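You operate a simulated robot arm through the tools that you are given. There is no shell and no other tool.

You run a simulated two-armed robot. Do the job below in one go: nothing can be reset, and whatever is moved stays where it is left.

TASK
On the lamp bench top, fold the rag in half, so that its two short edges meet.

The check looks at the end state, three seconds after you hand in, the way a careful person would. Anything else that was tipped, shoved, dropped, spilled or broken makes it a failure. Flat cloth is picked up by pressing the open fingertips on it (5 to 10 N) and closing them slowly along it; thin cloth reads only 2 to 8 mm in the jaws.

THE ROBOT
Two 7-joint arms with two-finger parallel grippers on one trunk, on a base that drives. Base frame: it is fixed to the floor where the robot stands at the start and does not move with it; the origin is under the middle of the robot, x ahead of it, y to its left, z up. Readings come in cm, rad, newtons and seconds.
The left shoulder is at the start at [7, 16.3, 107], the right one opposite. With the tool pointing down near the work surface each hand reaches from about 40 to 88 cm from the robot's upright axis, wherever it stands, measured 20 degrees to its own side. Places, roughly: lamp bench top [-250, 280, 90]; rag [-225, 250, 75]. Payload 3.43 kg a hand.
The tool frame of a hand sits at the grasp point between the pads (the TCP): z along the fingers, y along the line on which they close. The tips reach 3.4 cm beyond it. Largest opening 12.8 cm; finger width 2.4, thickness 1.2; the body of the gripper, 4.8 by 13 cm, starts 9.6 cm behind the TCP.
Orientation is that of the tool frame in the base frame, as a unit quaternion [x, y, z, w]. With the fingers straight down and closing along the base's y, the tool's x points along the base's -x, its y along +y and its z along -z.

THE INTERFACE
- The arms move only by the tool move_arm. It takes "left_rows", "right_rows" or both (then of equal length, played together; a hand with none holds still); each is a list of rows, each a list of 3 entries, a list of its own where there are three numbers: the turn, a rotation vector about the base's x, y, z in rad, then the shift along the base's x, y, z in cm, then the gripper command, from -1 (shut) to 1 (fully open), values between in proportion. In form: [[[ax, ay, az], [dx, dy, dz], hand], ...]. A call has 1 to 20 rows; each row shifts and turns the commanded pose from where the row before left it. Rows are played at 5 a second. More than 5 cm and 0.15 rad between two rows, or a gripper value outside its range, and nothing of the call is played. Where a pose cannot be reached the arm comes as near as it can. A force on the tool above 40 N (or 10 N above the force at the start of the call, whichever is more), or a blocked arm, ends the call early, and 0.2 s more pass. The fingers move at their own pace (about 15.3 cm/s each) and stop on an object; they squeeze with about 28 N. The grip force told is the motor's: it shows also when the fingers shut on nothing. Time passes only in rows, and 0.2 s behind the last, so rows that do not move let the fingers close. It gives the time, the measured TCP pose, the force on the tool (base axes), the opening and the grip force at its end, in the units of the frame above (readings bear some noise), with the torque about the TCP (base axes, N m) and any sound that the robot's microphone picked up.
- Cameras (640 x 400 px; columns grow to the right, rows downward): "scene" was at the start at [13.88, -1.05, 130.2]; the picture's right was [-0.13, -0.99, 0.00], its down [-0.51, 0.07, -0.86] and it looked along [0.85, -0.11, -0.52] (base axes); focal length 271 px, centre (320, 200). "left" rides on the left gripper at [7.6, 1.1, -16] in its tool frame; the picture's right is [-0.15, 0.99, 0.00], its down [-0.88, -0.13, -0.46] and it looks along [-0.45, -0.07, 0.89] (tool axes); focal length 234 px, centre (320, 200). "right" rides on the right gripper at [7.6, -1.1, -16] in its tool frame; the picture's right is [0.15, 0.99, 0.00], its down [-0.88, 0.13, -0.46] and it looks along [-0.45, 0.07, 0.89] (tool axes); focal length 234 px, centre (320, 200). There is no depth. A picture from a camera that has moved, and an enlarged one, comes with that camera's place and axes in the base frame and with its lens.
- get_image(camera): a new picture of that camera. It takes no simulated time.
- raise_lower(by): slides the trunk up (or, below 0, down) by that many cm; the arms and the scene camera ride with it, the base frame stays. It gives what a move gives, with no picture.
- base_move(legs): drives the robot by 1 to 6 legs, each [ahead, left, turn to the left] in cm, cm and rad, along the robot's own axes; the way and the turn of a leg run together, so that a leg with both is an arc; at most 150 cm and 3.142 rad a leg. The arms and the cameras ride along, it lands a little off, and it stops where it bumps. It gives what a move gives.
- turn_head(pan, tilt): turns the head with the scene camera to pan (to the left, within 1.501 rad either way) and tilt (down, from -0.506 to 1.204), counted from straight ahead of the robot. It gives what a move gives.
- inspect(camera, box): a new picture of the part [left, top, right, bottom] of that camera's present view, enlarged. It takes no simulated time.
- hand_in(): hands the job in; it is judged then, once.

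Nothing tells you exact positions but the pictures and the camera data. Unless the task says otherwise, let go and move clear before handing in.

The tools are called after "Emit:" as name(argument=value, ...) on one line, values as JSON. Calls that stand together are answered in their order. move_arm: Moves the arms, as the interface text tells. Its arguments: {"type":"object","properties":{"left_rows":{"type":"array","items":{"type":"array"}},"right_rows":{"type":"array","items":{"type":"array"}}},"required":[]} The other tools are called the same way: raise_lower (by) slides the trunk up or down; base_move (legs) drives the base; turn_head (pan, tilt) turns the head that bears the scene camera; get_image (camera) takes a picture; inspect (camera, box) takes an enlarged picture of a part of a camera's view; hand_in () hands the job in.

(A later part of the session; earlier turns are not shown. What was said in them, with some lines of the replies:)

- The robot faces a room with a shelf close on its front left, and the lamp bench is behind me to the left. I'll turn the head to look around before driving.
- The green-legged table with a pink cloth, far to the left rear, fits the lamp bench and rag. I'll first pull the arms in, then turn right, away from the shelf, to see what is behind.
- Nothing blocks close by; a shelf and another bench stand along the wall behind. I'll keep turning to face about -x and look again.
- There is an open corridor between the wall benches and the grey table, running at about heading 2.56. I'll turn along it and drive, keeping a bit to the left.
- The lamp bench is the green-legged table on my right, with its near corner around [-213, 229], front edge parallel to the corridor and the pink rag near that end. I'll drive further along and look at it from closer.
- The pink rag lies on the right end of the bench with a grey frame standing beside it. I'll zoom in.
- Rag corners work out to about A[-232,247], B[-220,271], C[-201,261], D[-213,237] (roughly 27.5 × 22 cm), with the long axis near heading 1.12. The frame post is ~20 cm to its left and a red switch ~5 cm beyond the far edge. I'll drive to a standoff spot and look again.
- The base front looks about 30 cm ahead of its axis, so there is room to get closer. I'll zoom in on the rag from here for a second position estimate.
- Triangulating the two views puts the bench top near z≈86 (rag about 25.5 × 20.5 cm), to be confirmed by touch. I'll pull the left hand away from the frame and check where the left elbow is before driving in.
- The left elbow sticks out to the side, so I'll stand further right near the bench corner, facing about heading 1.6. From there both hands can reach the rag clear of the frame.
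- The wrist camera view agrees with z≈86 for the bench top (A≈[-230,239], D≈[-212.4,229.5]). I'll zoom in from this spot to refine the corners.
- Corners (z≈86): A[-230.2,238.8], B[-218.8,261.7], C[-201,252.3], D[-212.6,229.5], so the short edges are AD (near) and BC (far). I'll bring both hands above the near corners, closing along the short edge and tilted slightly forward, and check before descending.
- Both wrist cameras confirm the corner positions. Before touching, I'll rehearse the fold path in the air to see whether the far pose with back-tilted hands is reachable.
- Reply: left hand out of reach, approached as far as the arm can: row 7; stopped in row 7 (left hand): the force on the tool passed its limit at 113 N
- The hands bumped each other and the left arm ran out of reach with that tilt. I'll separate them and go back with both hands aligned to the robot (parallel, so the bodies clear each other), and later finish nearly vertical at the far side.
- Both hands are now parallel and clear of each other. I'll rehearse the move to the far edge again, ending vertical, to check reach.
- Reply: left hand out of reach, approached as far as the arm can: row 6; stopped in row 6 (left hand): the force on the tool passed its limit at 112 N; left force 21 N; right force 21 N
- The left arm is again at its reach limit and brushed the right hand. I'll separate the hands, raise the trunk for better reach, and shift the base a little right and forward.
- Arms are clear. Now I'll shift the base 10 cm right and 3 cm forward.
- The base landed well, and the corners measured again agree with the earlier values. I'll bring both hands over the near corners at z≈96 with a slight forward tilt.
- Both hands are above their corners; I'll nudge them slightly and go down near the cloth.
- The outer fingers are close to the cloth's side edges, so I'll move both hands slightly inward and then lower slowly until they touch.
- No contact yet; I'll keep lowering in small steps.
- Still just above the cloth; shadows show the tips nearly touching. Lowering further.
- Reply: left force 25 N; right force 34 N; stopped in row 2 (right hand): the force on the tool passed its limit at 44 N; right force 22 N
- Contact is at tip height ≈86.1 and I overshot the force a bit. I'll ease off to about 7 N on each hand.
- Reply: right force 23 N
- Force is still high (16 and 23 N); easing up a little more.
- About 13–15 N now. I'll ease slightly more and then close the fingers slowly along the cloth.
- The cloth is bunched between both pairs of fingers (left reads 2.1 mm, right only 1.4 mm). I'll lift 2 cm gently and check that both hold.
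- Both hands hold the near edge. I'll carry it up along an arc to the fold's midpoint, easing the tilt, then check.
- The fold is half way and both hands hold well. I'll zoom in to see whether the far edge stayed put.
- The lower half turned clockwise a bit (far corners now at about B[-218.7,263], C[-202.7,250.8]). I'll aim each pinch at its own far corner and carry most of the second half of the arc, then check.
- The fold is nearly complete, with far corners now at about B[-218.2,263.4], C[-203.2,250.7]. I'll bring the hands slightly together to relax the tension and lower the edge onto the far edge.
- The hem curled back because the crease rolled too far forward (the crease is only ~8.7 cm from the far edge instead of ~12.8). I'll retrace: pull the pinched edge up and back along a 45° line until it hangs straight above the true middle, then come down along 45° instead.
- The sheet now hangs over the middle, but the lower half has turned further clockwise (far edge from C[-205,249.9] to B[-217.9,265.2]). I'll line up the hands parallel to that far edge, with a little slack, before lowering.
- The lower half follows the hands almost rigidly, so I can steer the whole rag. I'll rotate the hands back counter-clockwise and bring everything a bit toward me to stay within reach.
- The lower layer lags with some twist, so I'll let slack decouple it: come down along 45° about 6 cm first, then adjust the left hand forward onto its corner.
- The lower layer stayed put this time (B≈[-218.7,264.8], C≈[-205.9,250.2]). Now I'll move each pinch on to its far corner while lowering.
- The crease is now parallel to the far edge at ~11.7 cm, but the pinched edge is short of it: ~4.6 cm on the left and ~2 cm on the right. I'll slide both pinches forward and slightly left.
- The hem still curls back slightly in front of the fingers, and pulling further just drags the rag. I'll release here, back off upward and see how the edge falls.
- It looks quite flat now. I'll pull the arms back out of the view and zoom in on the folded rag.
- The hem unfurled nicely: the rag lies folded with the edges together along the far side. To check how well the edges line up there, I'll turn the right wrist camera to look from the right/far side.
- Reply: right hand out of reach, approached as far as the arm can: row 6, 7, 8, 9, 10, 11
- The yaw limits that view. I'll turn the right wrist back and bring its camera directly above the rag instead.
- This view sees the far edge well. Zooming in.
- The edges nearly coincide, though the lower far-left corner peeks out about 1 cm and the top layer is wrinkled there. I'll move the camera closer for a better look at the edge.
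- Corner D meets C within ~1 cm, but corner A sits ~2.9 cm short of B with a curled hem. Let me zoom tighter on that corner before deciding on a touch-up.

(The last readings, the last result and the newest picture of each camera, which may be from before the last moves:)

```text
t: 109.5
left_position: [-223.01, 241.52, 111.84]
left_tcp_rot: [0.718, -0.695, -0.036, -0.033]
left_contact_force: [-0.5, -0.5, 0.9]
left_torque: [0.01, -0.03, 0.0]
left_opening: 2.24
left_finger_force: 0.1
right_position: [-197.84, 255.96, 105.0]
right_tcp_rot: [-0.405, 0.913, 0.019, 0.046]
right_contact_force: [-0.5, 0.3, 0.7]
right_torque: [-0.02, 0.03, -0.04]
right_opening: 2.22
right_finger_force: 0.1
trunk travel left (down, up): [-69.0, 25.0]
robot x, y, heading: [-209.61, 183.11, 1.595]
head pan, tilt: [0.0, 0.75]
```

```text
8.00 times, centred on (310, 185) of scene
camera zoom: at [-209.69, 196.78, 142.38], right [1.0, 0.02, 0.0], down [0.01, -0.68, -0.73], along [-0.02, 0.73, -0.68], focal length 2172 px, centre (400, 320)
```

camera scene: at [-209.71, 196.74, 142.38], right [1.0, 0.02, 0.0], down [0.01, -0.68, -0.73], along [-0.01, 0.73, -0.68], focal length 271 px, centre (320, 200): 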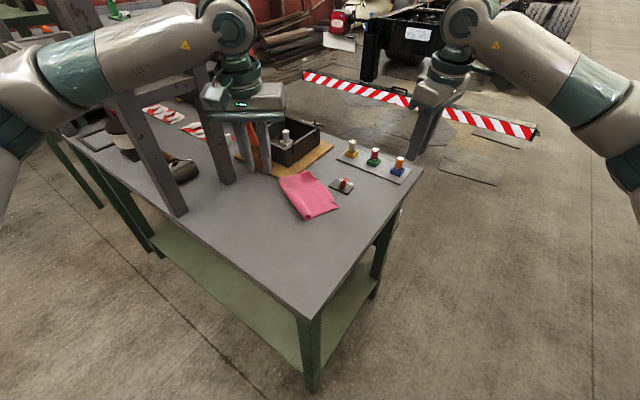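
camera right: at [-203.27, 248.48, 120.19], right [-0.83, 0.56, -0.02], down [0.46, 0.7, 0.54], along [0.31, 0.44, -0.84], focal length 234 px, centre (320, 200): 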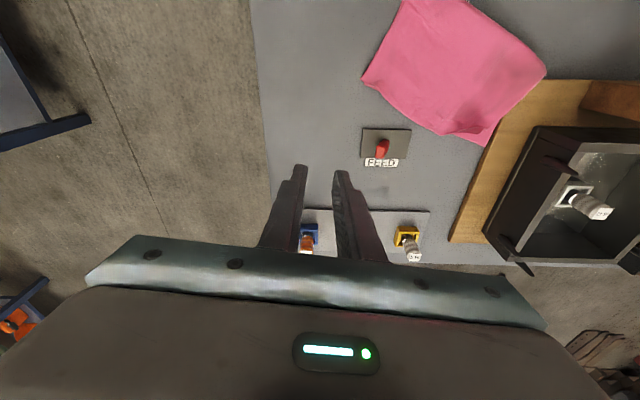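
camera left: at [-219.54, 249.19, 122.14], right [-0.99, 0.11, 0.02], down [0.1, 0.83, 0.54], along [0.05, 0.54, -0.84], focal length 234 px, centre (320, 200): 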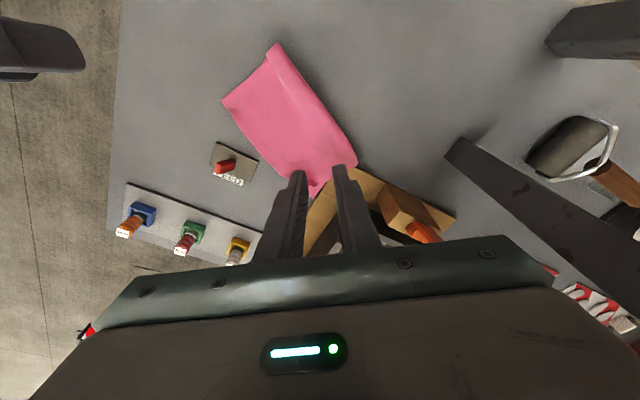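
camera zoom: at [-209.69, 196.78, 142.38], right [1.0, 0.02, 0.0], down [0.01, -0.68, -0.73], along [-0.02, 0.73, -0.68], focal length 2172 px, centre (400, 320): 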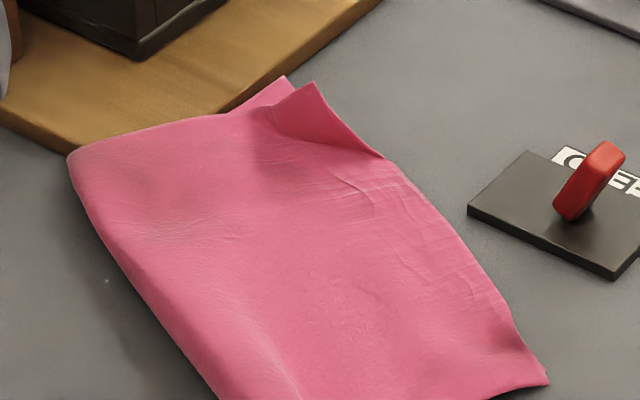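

The A corner is actually a flap standing up ~3.6 cm at about [-214.6,267.3], just short of B. I'll nudge it over with the closed, forward-tilted left fingertips, keeping above the layers; first I'll stage the left hand.

Emit:
move_arm(left_rows=[[[0.1, 0, 0], [1, 2.5, -1.5], -1], [[0.1, 0, 0], [1, 2.5, -1.5], -1], [[0.1, 0, 0], [1, 2.5, -1.5], -1], [[0.1, 0, 0], [1, 2.5, -1.5], -1], [[0, 0, 0], [1, 2.5, -2], -1], [[0, 0, 0], [1, 2.5, -2], -1], [[0, 0, 0], [0.7, 2, -2], -1], [[0, 0, 0], [0, 0, 0], -1]], right_rows=[[[0, 0, 0], [1.5, 0, 0], -0.65], [[0, 0, 0], [1.5, 0, 0], -0.65], [[0, 0, 0], [1, 0, 0], -0.65], [[0, 0, 0], [0, 0, 0], -0.65], [[0, 0, 0], [0, 0, 0], -0.65], [[0, 0, 0], [0, 0, 0], -0.65], [[0, 0, 0], [0, 0, 0], -0.65], [[0, 0, 0], [0, 0, 0], -0.65]])

Emit:
get_image(camera="left")

Emit:
get_image(camera="right")

Emit:
get_image(camera="scene")

```text
t: 111.3
left_position: [-216.32, 258.48, 99.86]
left_tcp_rot: [0.697, -0.674, -0.174, -0.175]
left_contact_force: [1.0, 0.2, -0.3]
left_torque: [0.04, 0.04, 0.02]
left_opening: 0.02
left_finger_force: 28.1
right_position: [-194.0, 255.97, 104.95]
right_tcp_rot: [-0.405, 0.913, 0.02, 0.046]
right_contact_force: [-0.3, -1.0, -0.9]
right_torque: [0.04, 0.02, 0.02]
right_opening: 2.21
right_finger_force: 0.0
trunk travel left (down, up): [-69.0, 25.0]
robot x, y, heading: [-209.52, 183.39, 1.59]
head pan, tilt: [0.0, 0.75]
```

```text
taken
camera left: at [-217.22, 244.22, 110.13], right [-0.99, 0.1, 0.06], down [0.1, 0.56, 0.82], along [0.05, 0.82, -0.57], focal length 234 px, centre (320, 200)
```

left: 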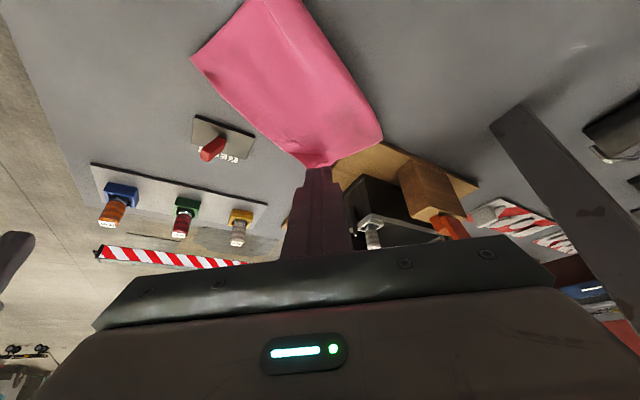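

```text
taken
camera right: at [-199.4, 248.44, 120.14], right [-0.83, 0.56, -0.02], down [0.46, 0.7, 0.54], along [0.31, 0.44, -0.84], focal length 234 px, centre (320, 200)
```

right: 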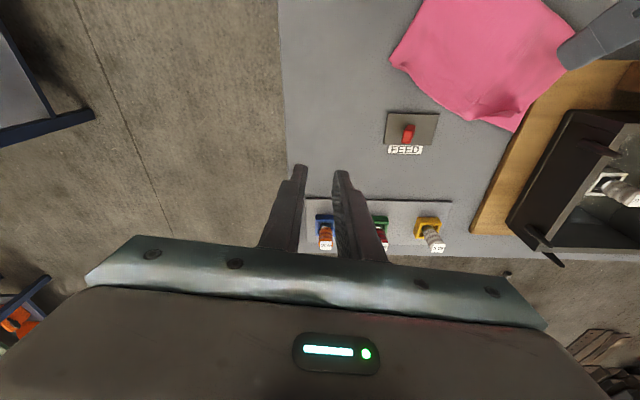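

```text
taken
camera scene: at [-209.75, 196.69, 142.39], right [1.0, 0.02, 0.0], down [0.01, -0.68, -0.73], along [-0.01, 0.73, -0.68], focal length 271 px, centre (320, 200)
```

scene: 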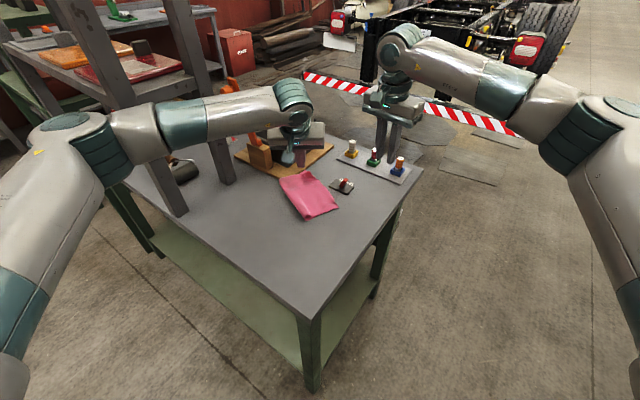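

Left fingers are closed and in position behind the flap. Lowering behind it, then sweeping gently forward.

Emit:
move_arm(left_rows=[[[0, 0, 0], [0.05, 0.5, -1.7], -1], [[0, 0, 0], [0.05, 0.5, -1.7], -1], [[0, 0, 0], [0.05, 0.5, -1.7], -1], [[0, 0, 0], [0.05, 0.5, -1.4], -1], [[0, 0, 0], [0.05, 0.5, -1.2], -1], [[0, 0, 0], [0.05, 0.5, -0.9], -1], [[0, 0, 0], [0, 0, 0], -1]])

Emit:
inspect(camera="right", box=[400, 0, 600, 140])

Emit:
inspect(camera="scene", box=[260, 140, 356, 200])

```text
t: 112.9
left_position: [-216.06, 261.6, 91.26]
left_tcp_rot: [0.696, -0.674, -0.173, -0.175]
left_contact_force: [0.2, 0.5, -0.5]
left_torque: [-0.02, -0.02, -0.01]
left_opening: 0.0
left_finger_force: 28.3
right_position: [-193.96, 255.97, 104.94]
right_tcp_rot: [-0.405, 0.913, 0.019, 0.045]
right_contact_force: [0.3, 0.3, 0.3]
right_torque: [0.01, 0.0, -0.01]
right_opening: 2.22
right_finger_force: 0.3
trunk travel left (down, up): [-69.0, 25.0]
robot x, y, heading: [-209.2, 183.39, 1.596]
head pan, tilt: [0.0, 0.75]
```

```text
2.86 times, centred on (500, 70) of right
camera zoom: at [-199.37, 248.46, 120.12], right [-0.83, 0.56, -0.02], down [0.46, 0.7, 0.54], along [0.31, 0.44, -0.84], focal length 669 px, centre (-194, 571)
```

zoom: 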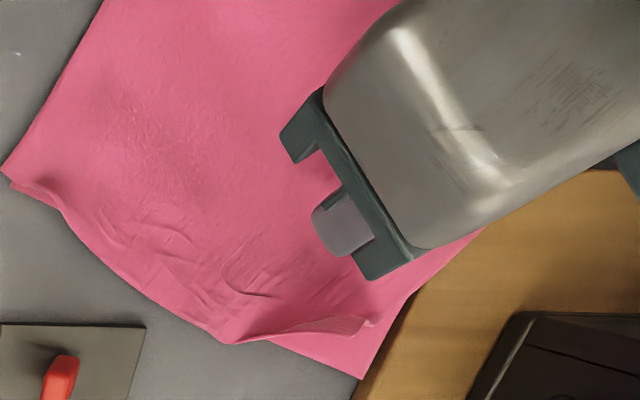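

```text
6.67 times, centred on (308, 170) of scene
camera zoom: at [-209.71, 196.72, 142.39], right [1.0, 0.02, 0.0], down [0.01, -0.68, -0.73], along [-0.01, 0.73, -0.68], focal length 1810 px, centre (400, 400)
```

zoom: 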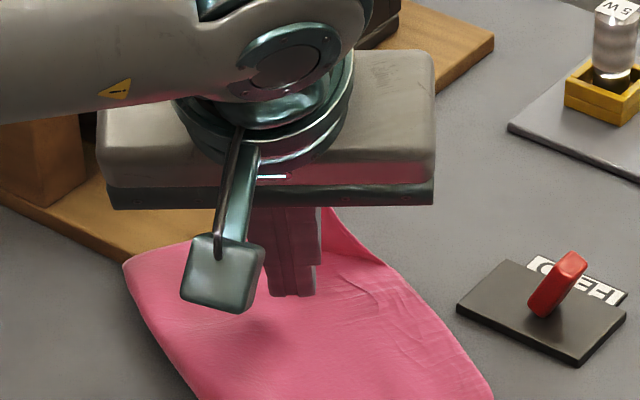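

Emit:
move_arm(left_rows=[[[0, 0, 0], [0.2, 0.75, 0], -1], [[0, 0, 0], [0.2, 0.75, 0], -1], [[0, 0, 0], [0.2, 0.75, 0], -1], [[0, 0, 0], [0.2, 0.75, 0], -1], [[0, 0, 0], [0.2, 0.75, 0], -1], [[0, 0, 0], [0.2, 0.75, 0], -1], [[0, 0, 0], [0.2, 0.75, 0], -1], [[0, 0, 0], [0, 0, 0], -1]])

Emit:
inspect(camera="right", box=[400, 0, 600, 140])

Emit:
inspect(camera="scene", box=[260, 140, 356, 200])

```text
t: 114.7
left_position: [-214.46, 266.65, 91.28]
left_tcp_rot: [0.696, -0.674, -0.173, -0.175]
left_contact_force: [0.0, 0.5, -0.9]
left_torque: [0.02, 0.01, 0.01]
left_opening: 0.0
left_finger_force: 27.9
right_position: [-194.05, 256.01, 104.94]
right_tcp_rot: [-0.405, 0.913, 0.02, 0.046]
right_contact_force: [-0.2, -0.1, -0.1]
right_torque: [-0.02, -0.01, 0.0]
right_opening: 2.25
right_finger_force: 0.0
trunk travel left (down, up): [-69.0, 25.0]
robot x, y, heading: [-209.5, 183.39, 1.587]
head pan, tilt: [0.0, 0.75]
```

```text
2.86 times, centred on (500, 70) of right
camera zoom: at [-199.38, 248.47, 120.11], right [-0.83, 0.56, -0.02], down [0.46, 0.7, 0.54], along [0.31, 0.44, -0.84], focal length 669 px, centre (-194, 571)
```

zoom: 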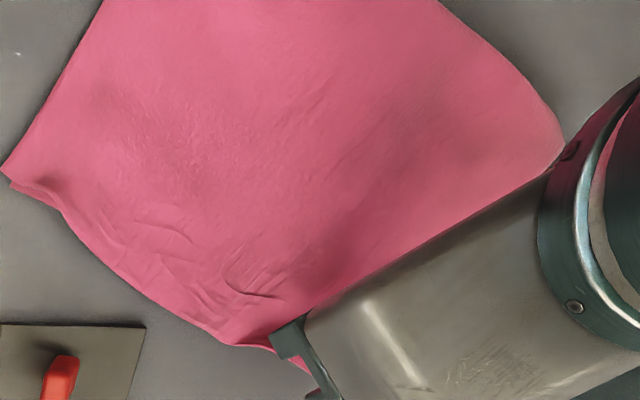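

```text
6.67 times, centred on (308, 170) of scene
camera zoom: at [-209.73, 196.73, 142.38], right [1.0, 0.02, 0.0], down [0.01, -0.68, -0.73], along [-0.01, 0.73, -0.68], focal length 1810 px, centre (400, 400)
```

zoom: 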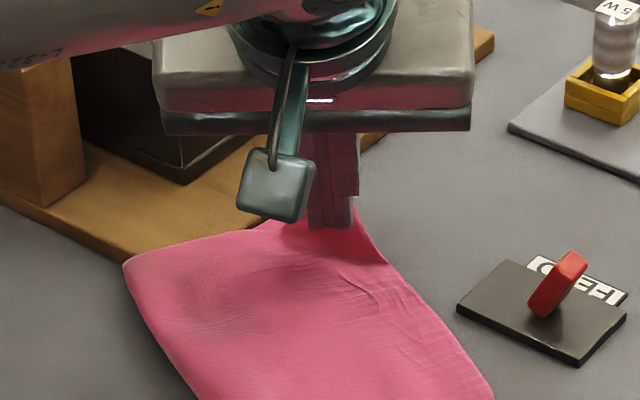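

Emit:
move_arm(left_rows=[[[0, 0, 0], [0.1, 0.6, -0.1], -1], [[0, 0, 0], [0.1, 0.6, -0.2], -1], [[0, 0, 0], [0.1, 0.6, -0.25], -1], [[0, 0, 0], [0, 0.4, -0.25], -1], [[0, 0, 0], [0, 0, 0], -1]])

Emit:
inspect(camera="scene", box=[260, 140, 356, 200])

Emit:
inspect(camera="left", box=[200, 40, 440, 240])

```text
t: 115.9
left_position: [-214.22, 268.9, 90.52]
left_tcp_rot: [0.697, -0.673, -0.173, -0.175]
left_contact_force: [0.4, 0.0, -0.4]
left_torque: [-0.01, -0.01, 0.03]
left_opening: 0.0
left_finger_force: 28.2
right_position: [-194.02, 256.0, 104.88]
right_tcp_rot: [-0.406, 0.913, 0.019, 0.046]
right_contact_force: [-0.1, 0.9, 0.1]
right_torque: [0.02, 0.03, -0.06]
right_opening: 2.27
right_finger_force: 0.0
trunk travel left (down, up): [-69.0, 25.0]
robot x, y, heading: [-209.33, 183.06, 1.588]
head pan, tilt: [0.0, 0.75]
```

```text
6.67 times, centred on (308, 170) of scene
camera zoom: at [-209.72, 196.73, 142.38], right [1.0, 0.02, 0.0], down [0.01, -0.68, -0.73], along [-0.01, 0.73, -0.68], focal length 1810 px, centre (400, 400)
```

zoom: 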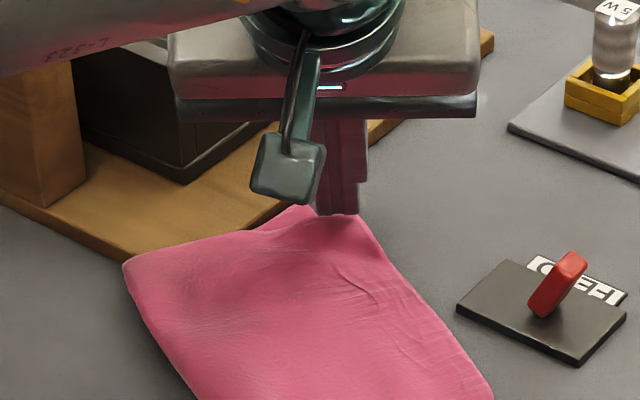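

```text
2.00 times, centred on (320, 140) of left
camera zoom: at [-215.16, 254.61, 100.72], right [-0.99, 0.1, 0.06], down [0.1, 0.56, 0.82], along [0.05, 0.82, -0.57], focal length 468 px, centre (320, 320)
```

zoom: 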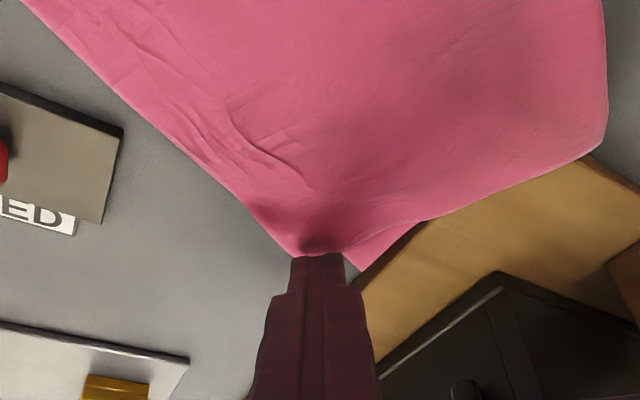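

The flap seems to have folded outward. Lifting the left hand away and checking.

Emit:
move_arm(left_rows=[[[0, 0, 0], [0, 0, 1], -1], [[0, 0, 0], [0, 0, 2], -1], [[0, 0, 0], [0, 0, 3], -1], [[0, 0, 0], [-0.5, -2, 3], -1], [[0, 0, 0], [-0.5, -3, 3], -1], [[0, 0, 0], [-1, -4, 2], -1], [[0, 0, 0], [-1, -4, 2], -1], [[0, 0, 0], [-1, -4, 0], -1], [[0, 0, 0], [0, 0, 0], -1]])

Emit:
inspect(camera="scene", box=[270, 160, 350, 210])

Emit:
inspect(camera="right", box=[380, 0, 580, 140])

```text
t: 117.9
left_position: [-218.17, 252.18, 106.41]
left_tcp_rot: [0.697, -0.673, -0.174, -0.175]
left_contact_force: [-0.2, 0.2, 0.3]
left_torque: [-0.04, 0.02, 0.01]
left_opening: 0.02
left_finger_force: 28.1
right_position: [-194.05, 256.04, 104.8]
right_tcp_rot: [-0.406, 0.913, 0.019, 0.046]
right_contact_force: [-0.2, -0.1, -0.5]
right_torque: [0.0, 0.01, -0.02]
right_opening: 2.24
right_finger_force: 0.0
trunk travel left (down, up): [-69.0, 25.0]
robot x, y, heading: [-209.26, 183.25, 1.595]
head pan, tilt: [0.0, 0.75]
```

```text
8.00 times, centred on (310, 185) of scene
camera zoom: at [-209.65, 196.8, 142.37], right [1.0, 0.02, 0.0], down [0.01, -0.68, -0.73], along [-0.02, 0.73, -0.68], focal length 2172 px, centre (400, 320)
```

zoom: 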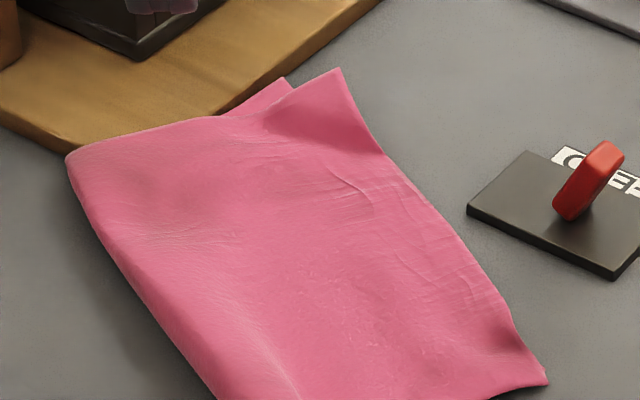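

```text
2.86 times, centred on (480, 70) of right
camera zoom: at [-199.32, 248.54, 120.07], right [-0.83, 0.56, -0.02], down [0.46, 0.7, 0.54], along [0.31, 0.44, -0.84], focal length 669 px, centre (-137, 571)
```

zoom: 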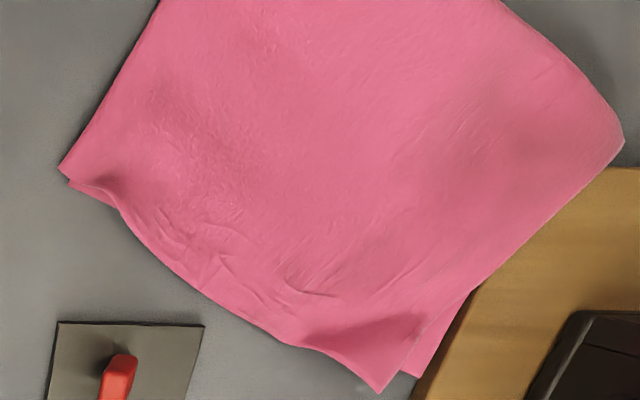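

The A corner now lies flat about 1.8 cm from B, and D–C is within ~1 cm, so the short edges meet. I'll retract both arms clear and do a final check of the bench.

Emit:
move_arm(left_rows=[[[0, 0, 0], [-0.5, -3.5, 1.5], -1], [[0, 0, 0], [-0.5, -3.5, 1.5], -1], [[0, 0, 0], [-0.5, -3.5, 1.5], -1], [[0, 0, 0], [-0.5, -3.5, 1.5], -1], [[0, 0, 0], [-0.5, -3.5, 1], -1], [[0, 0, 0], [-0.5, -3.5, 1], -1], [[0, 0, 0], [0, 0, 0], -1]], right_rows=[[[0, 0, 0], [1, -3.5, 1.5], -0.65], [[0, 0, 0], [1, -3.5, 1.5], -0.65], [[0, 0, 0], [1, -3.5, 1.5], -0.65], [[0, 0, 0], [1, -3.5, 1.5], -0.65], [[0, 0, 0], [1, -3.5, 1], -0.65], [[0, 0, 0], [1, -3.5, 1], -0.65], [[0, 0, 0], [0, 0, 0], -0.65]])

Emit:
get_image(camera="scene")

Emit:
inspect(camera="scene", box=[230, 120, 422, 240])

```text
t: 119.5
left_position: [-221.14, 231.36, 114.35]
left_tcp_rot: [0.697, -0.674, -0.173, -0.175]
left_contact_force: [0.0, 0.5, -0.5]
left_torque: [0.0, -0.02, 0.0]
left_opening: 0.02
left_finger_force: 27.8
right_position: [-188.2, 234.88, 112.87]
right_tcp_rot: [-0.405, 0.913, 0.019, 0.047]
right_contact_force: [-0.9, 1.2, -0.2]
right_torque: [-0.02, -0.04, -0.02]
right_opening: 2.23
right_finger_force: 0.0
trunk travel left (down, up): [-69.0, 25.0]
robot x, y, heading: [-209.49, 183.02, 1.589]
head pan, tilt: [0.0, 0.75]
```

```text
taken
camera scene: at [-209.75, 196.85, 142.37], right [1.0, 0.02, 0.0], down [0.01, -0.68, -0.73], along [-0.01, 0.73, -0.68], focal length 271 px, centre (320, 200)
```

scene: 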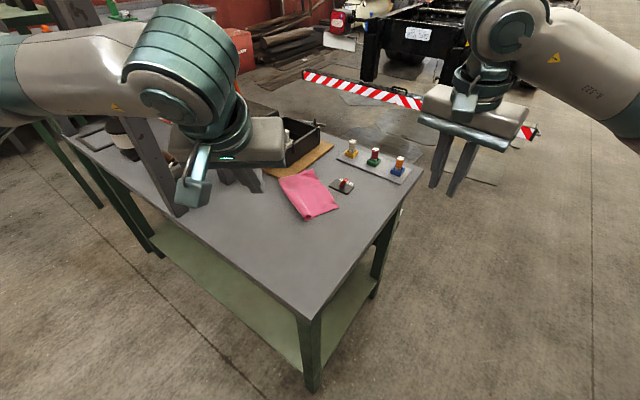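

```text
3.33 times, centred on (326, 180) of scene
camera zoom: at [-209.75, 196.85, 142.37], right [1.0, 0.02, 0.0], down [0.01, -0.68, -0.73], along [-0.01, 0.73, -0.68], focal length 905 px, centre (300, 267)
```

zoom: 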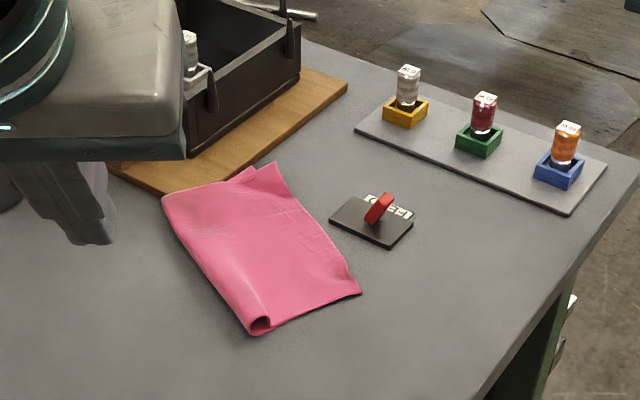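

The rag is folded with its edges together and the other items look untouched. I'll back the robot away from the bench and take a last look.

Emit:
base_move(legs=[[-30, 0, 0]])

Emit:
get_image(camera="scene")

Emit:
inspect(camera="scene", box=[200, 60, 400, 185])

```text
t: 121.6
left_position: [-220.64, 200.86, 114.39]
left_tcp_rot: [0.697, -0.673, -0.173, -0.175]
left_contact_force: [0.4, -0.3, 0.6]
left_torque: [-0.01, 0.0, 0.0]
left_opening: 0.0
left_finger_force: 27.9
right_position: [-187.56, 204.71, 112.79]
right_tcp_rot: [-0.406, 0.913, 0.02, 0.046]
right_contact_force: [0.8, 0.0, -0.8]
right_torque: [-0.01, -0.02, -0.02]
right_opening: 2.23
right_finger_force: 0.1
trunk travel left (down, up): [-69.0, 25.0]
robot x, y, heading: [-208.66, 153.28, 1.592]
head pan, tilt: [0.0, 0.75]
```

```text
taken
camera scene: at [-209.08, 166.52, 142.38], right [1.0, 0.02, 0.0], down [0.02, -0.68, -0.73], along [-0.02, 0.73, -0.68], focal length 271 px, centre (320, 200)
```

scene: 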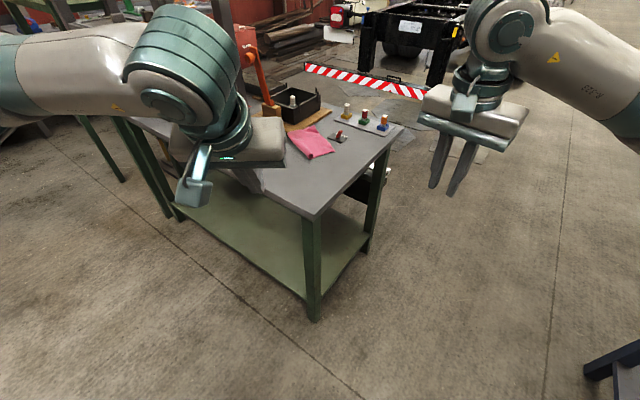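

```text
3.20 times, centred on (300, 122) of scene
camera zoom: at [-209.08, 166.52, 142.38], right [1.0, 0.02, 0.0], down [0.02, -0.68, -0.73], along [-0.02, 0.73, -0.68], focal length 869 px, centre (384, 448)
```

zoom: 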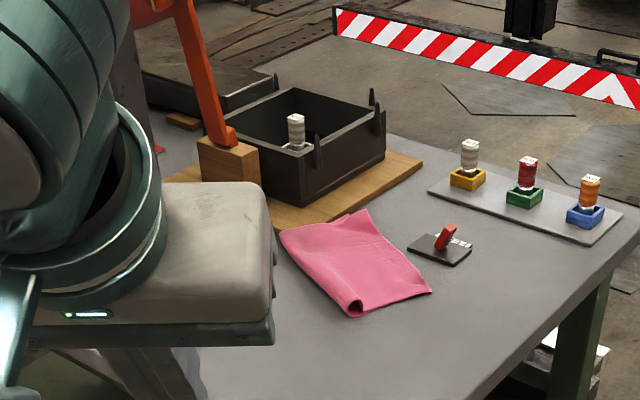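

The rag lies folded in half on the bench with its short edges together. The surrounding items look undisturbed, and both hands are clear, so I'm handing in.

Emit:
hand_in()

```text
The job is handed in.
```

I folded the rag in half on the lamp bench, with its two short edges lying together along the far side. I have handed the job in; no verdict has come back yet.

- **Alignment:** in the last close-up pictures, one pair of corners was about 1 cm apart and the other about 1.8 cm. The fold itself is a soft rounded loop, not a sharp crease. I could not see the edge of the lower layer along the middle.
- **Where it lies now:** the rag turned clockwise and slid a few centimetres toward the back of the bench. Its left side now rests against the wooden board under the black box.
- **Other items:** the switch, spool tray, board and box showed no sign of having moved. While I was practising the arm path above the bench, the two hands bumped each other twice, before anything was touched.
- **Robot:** both hands are off the rag and well above the bench, and the robot is backed about 30 cm away.
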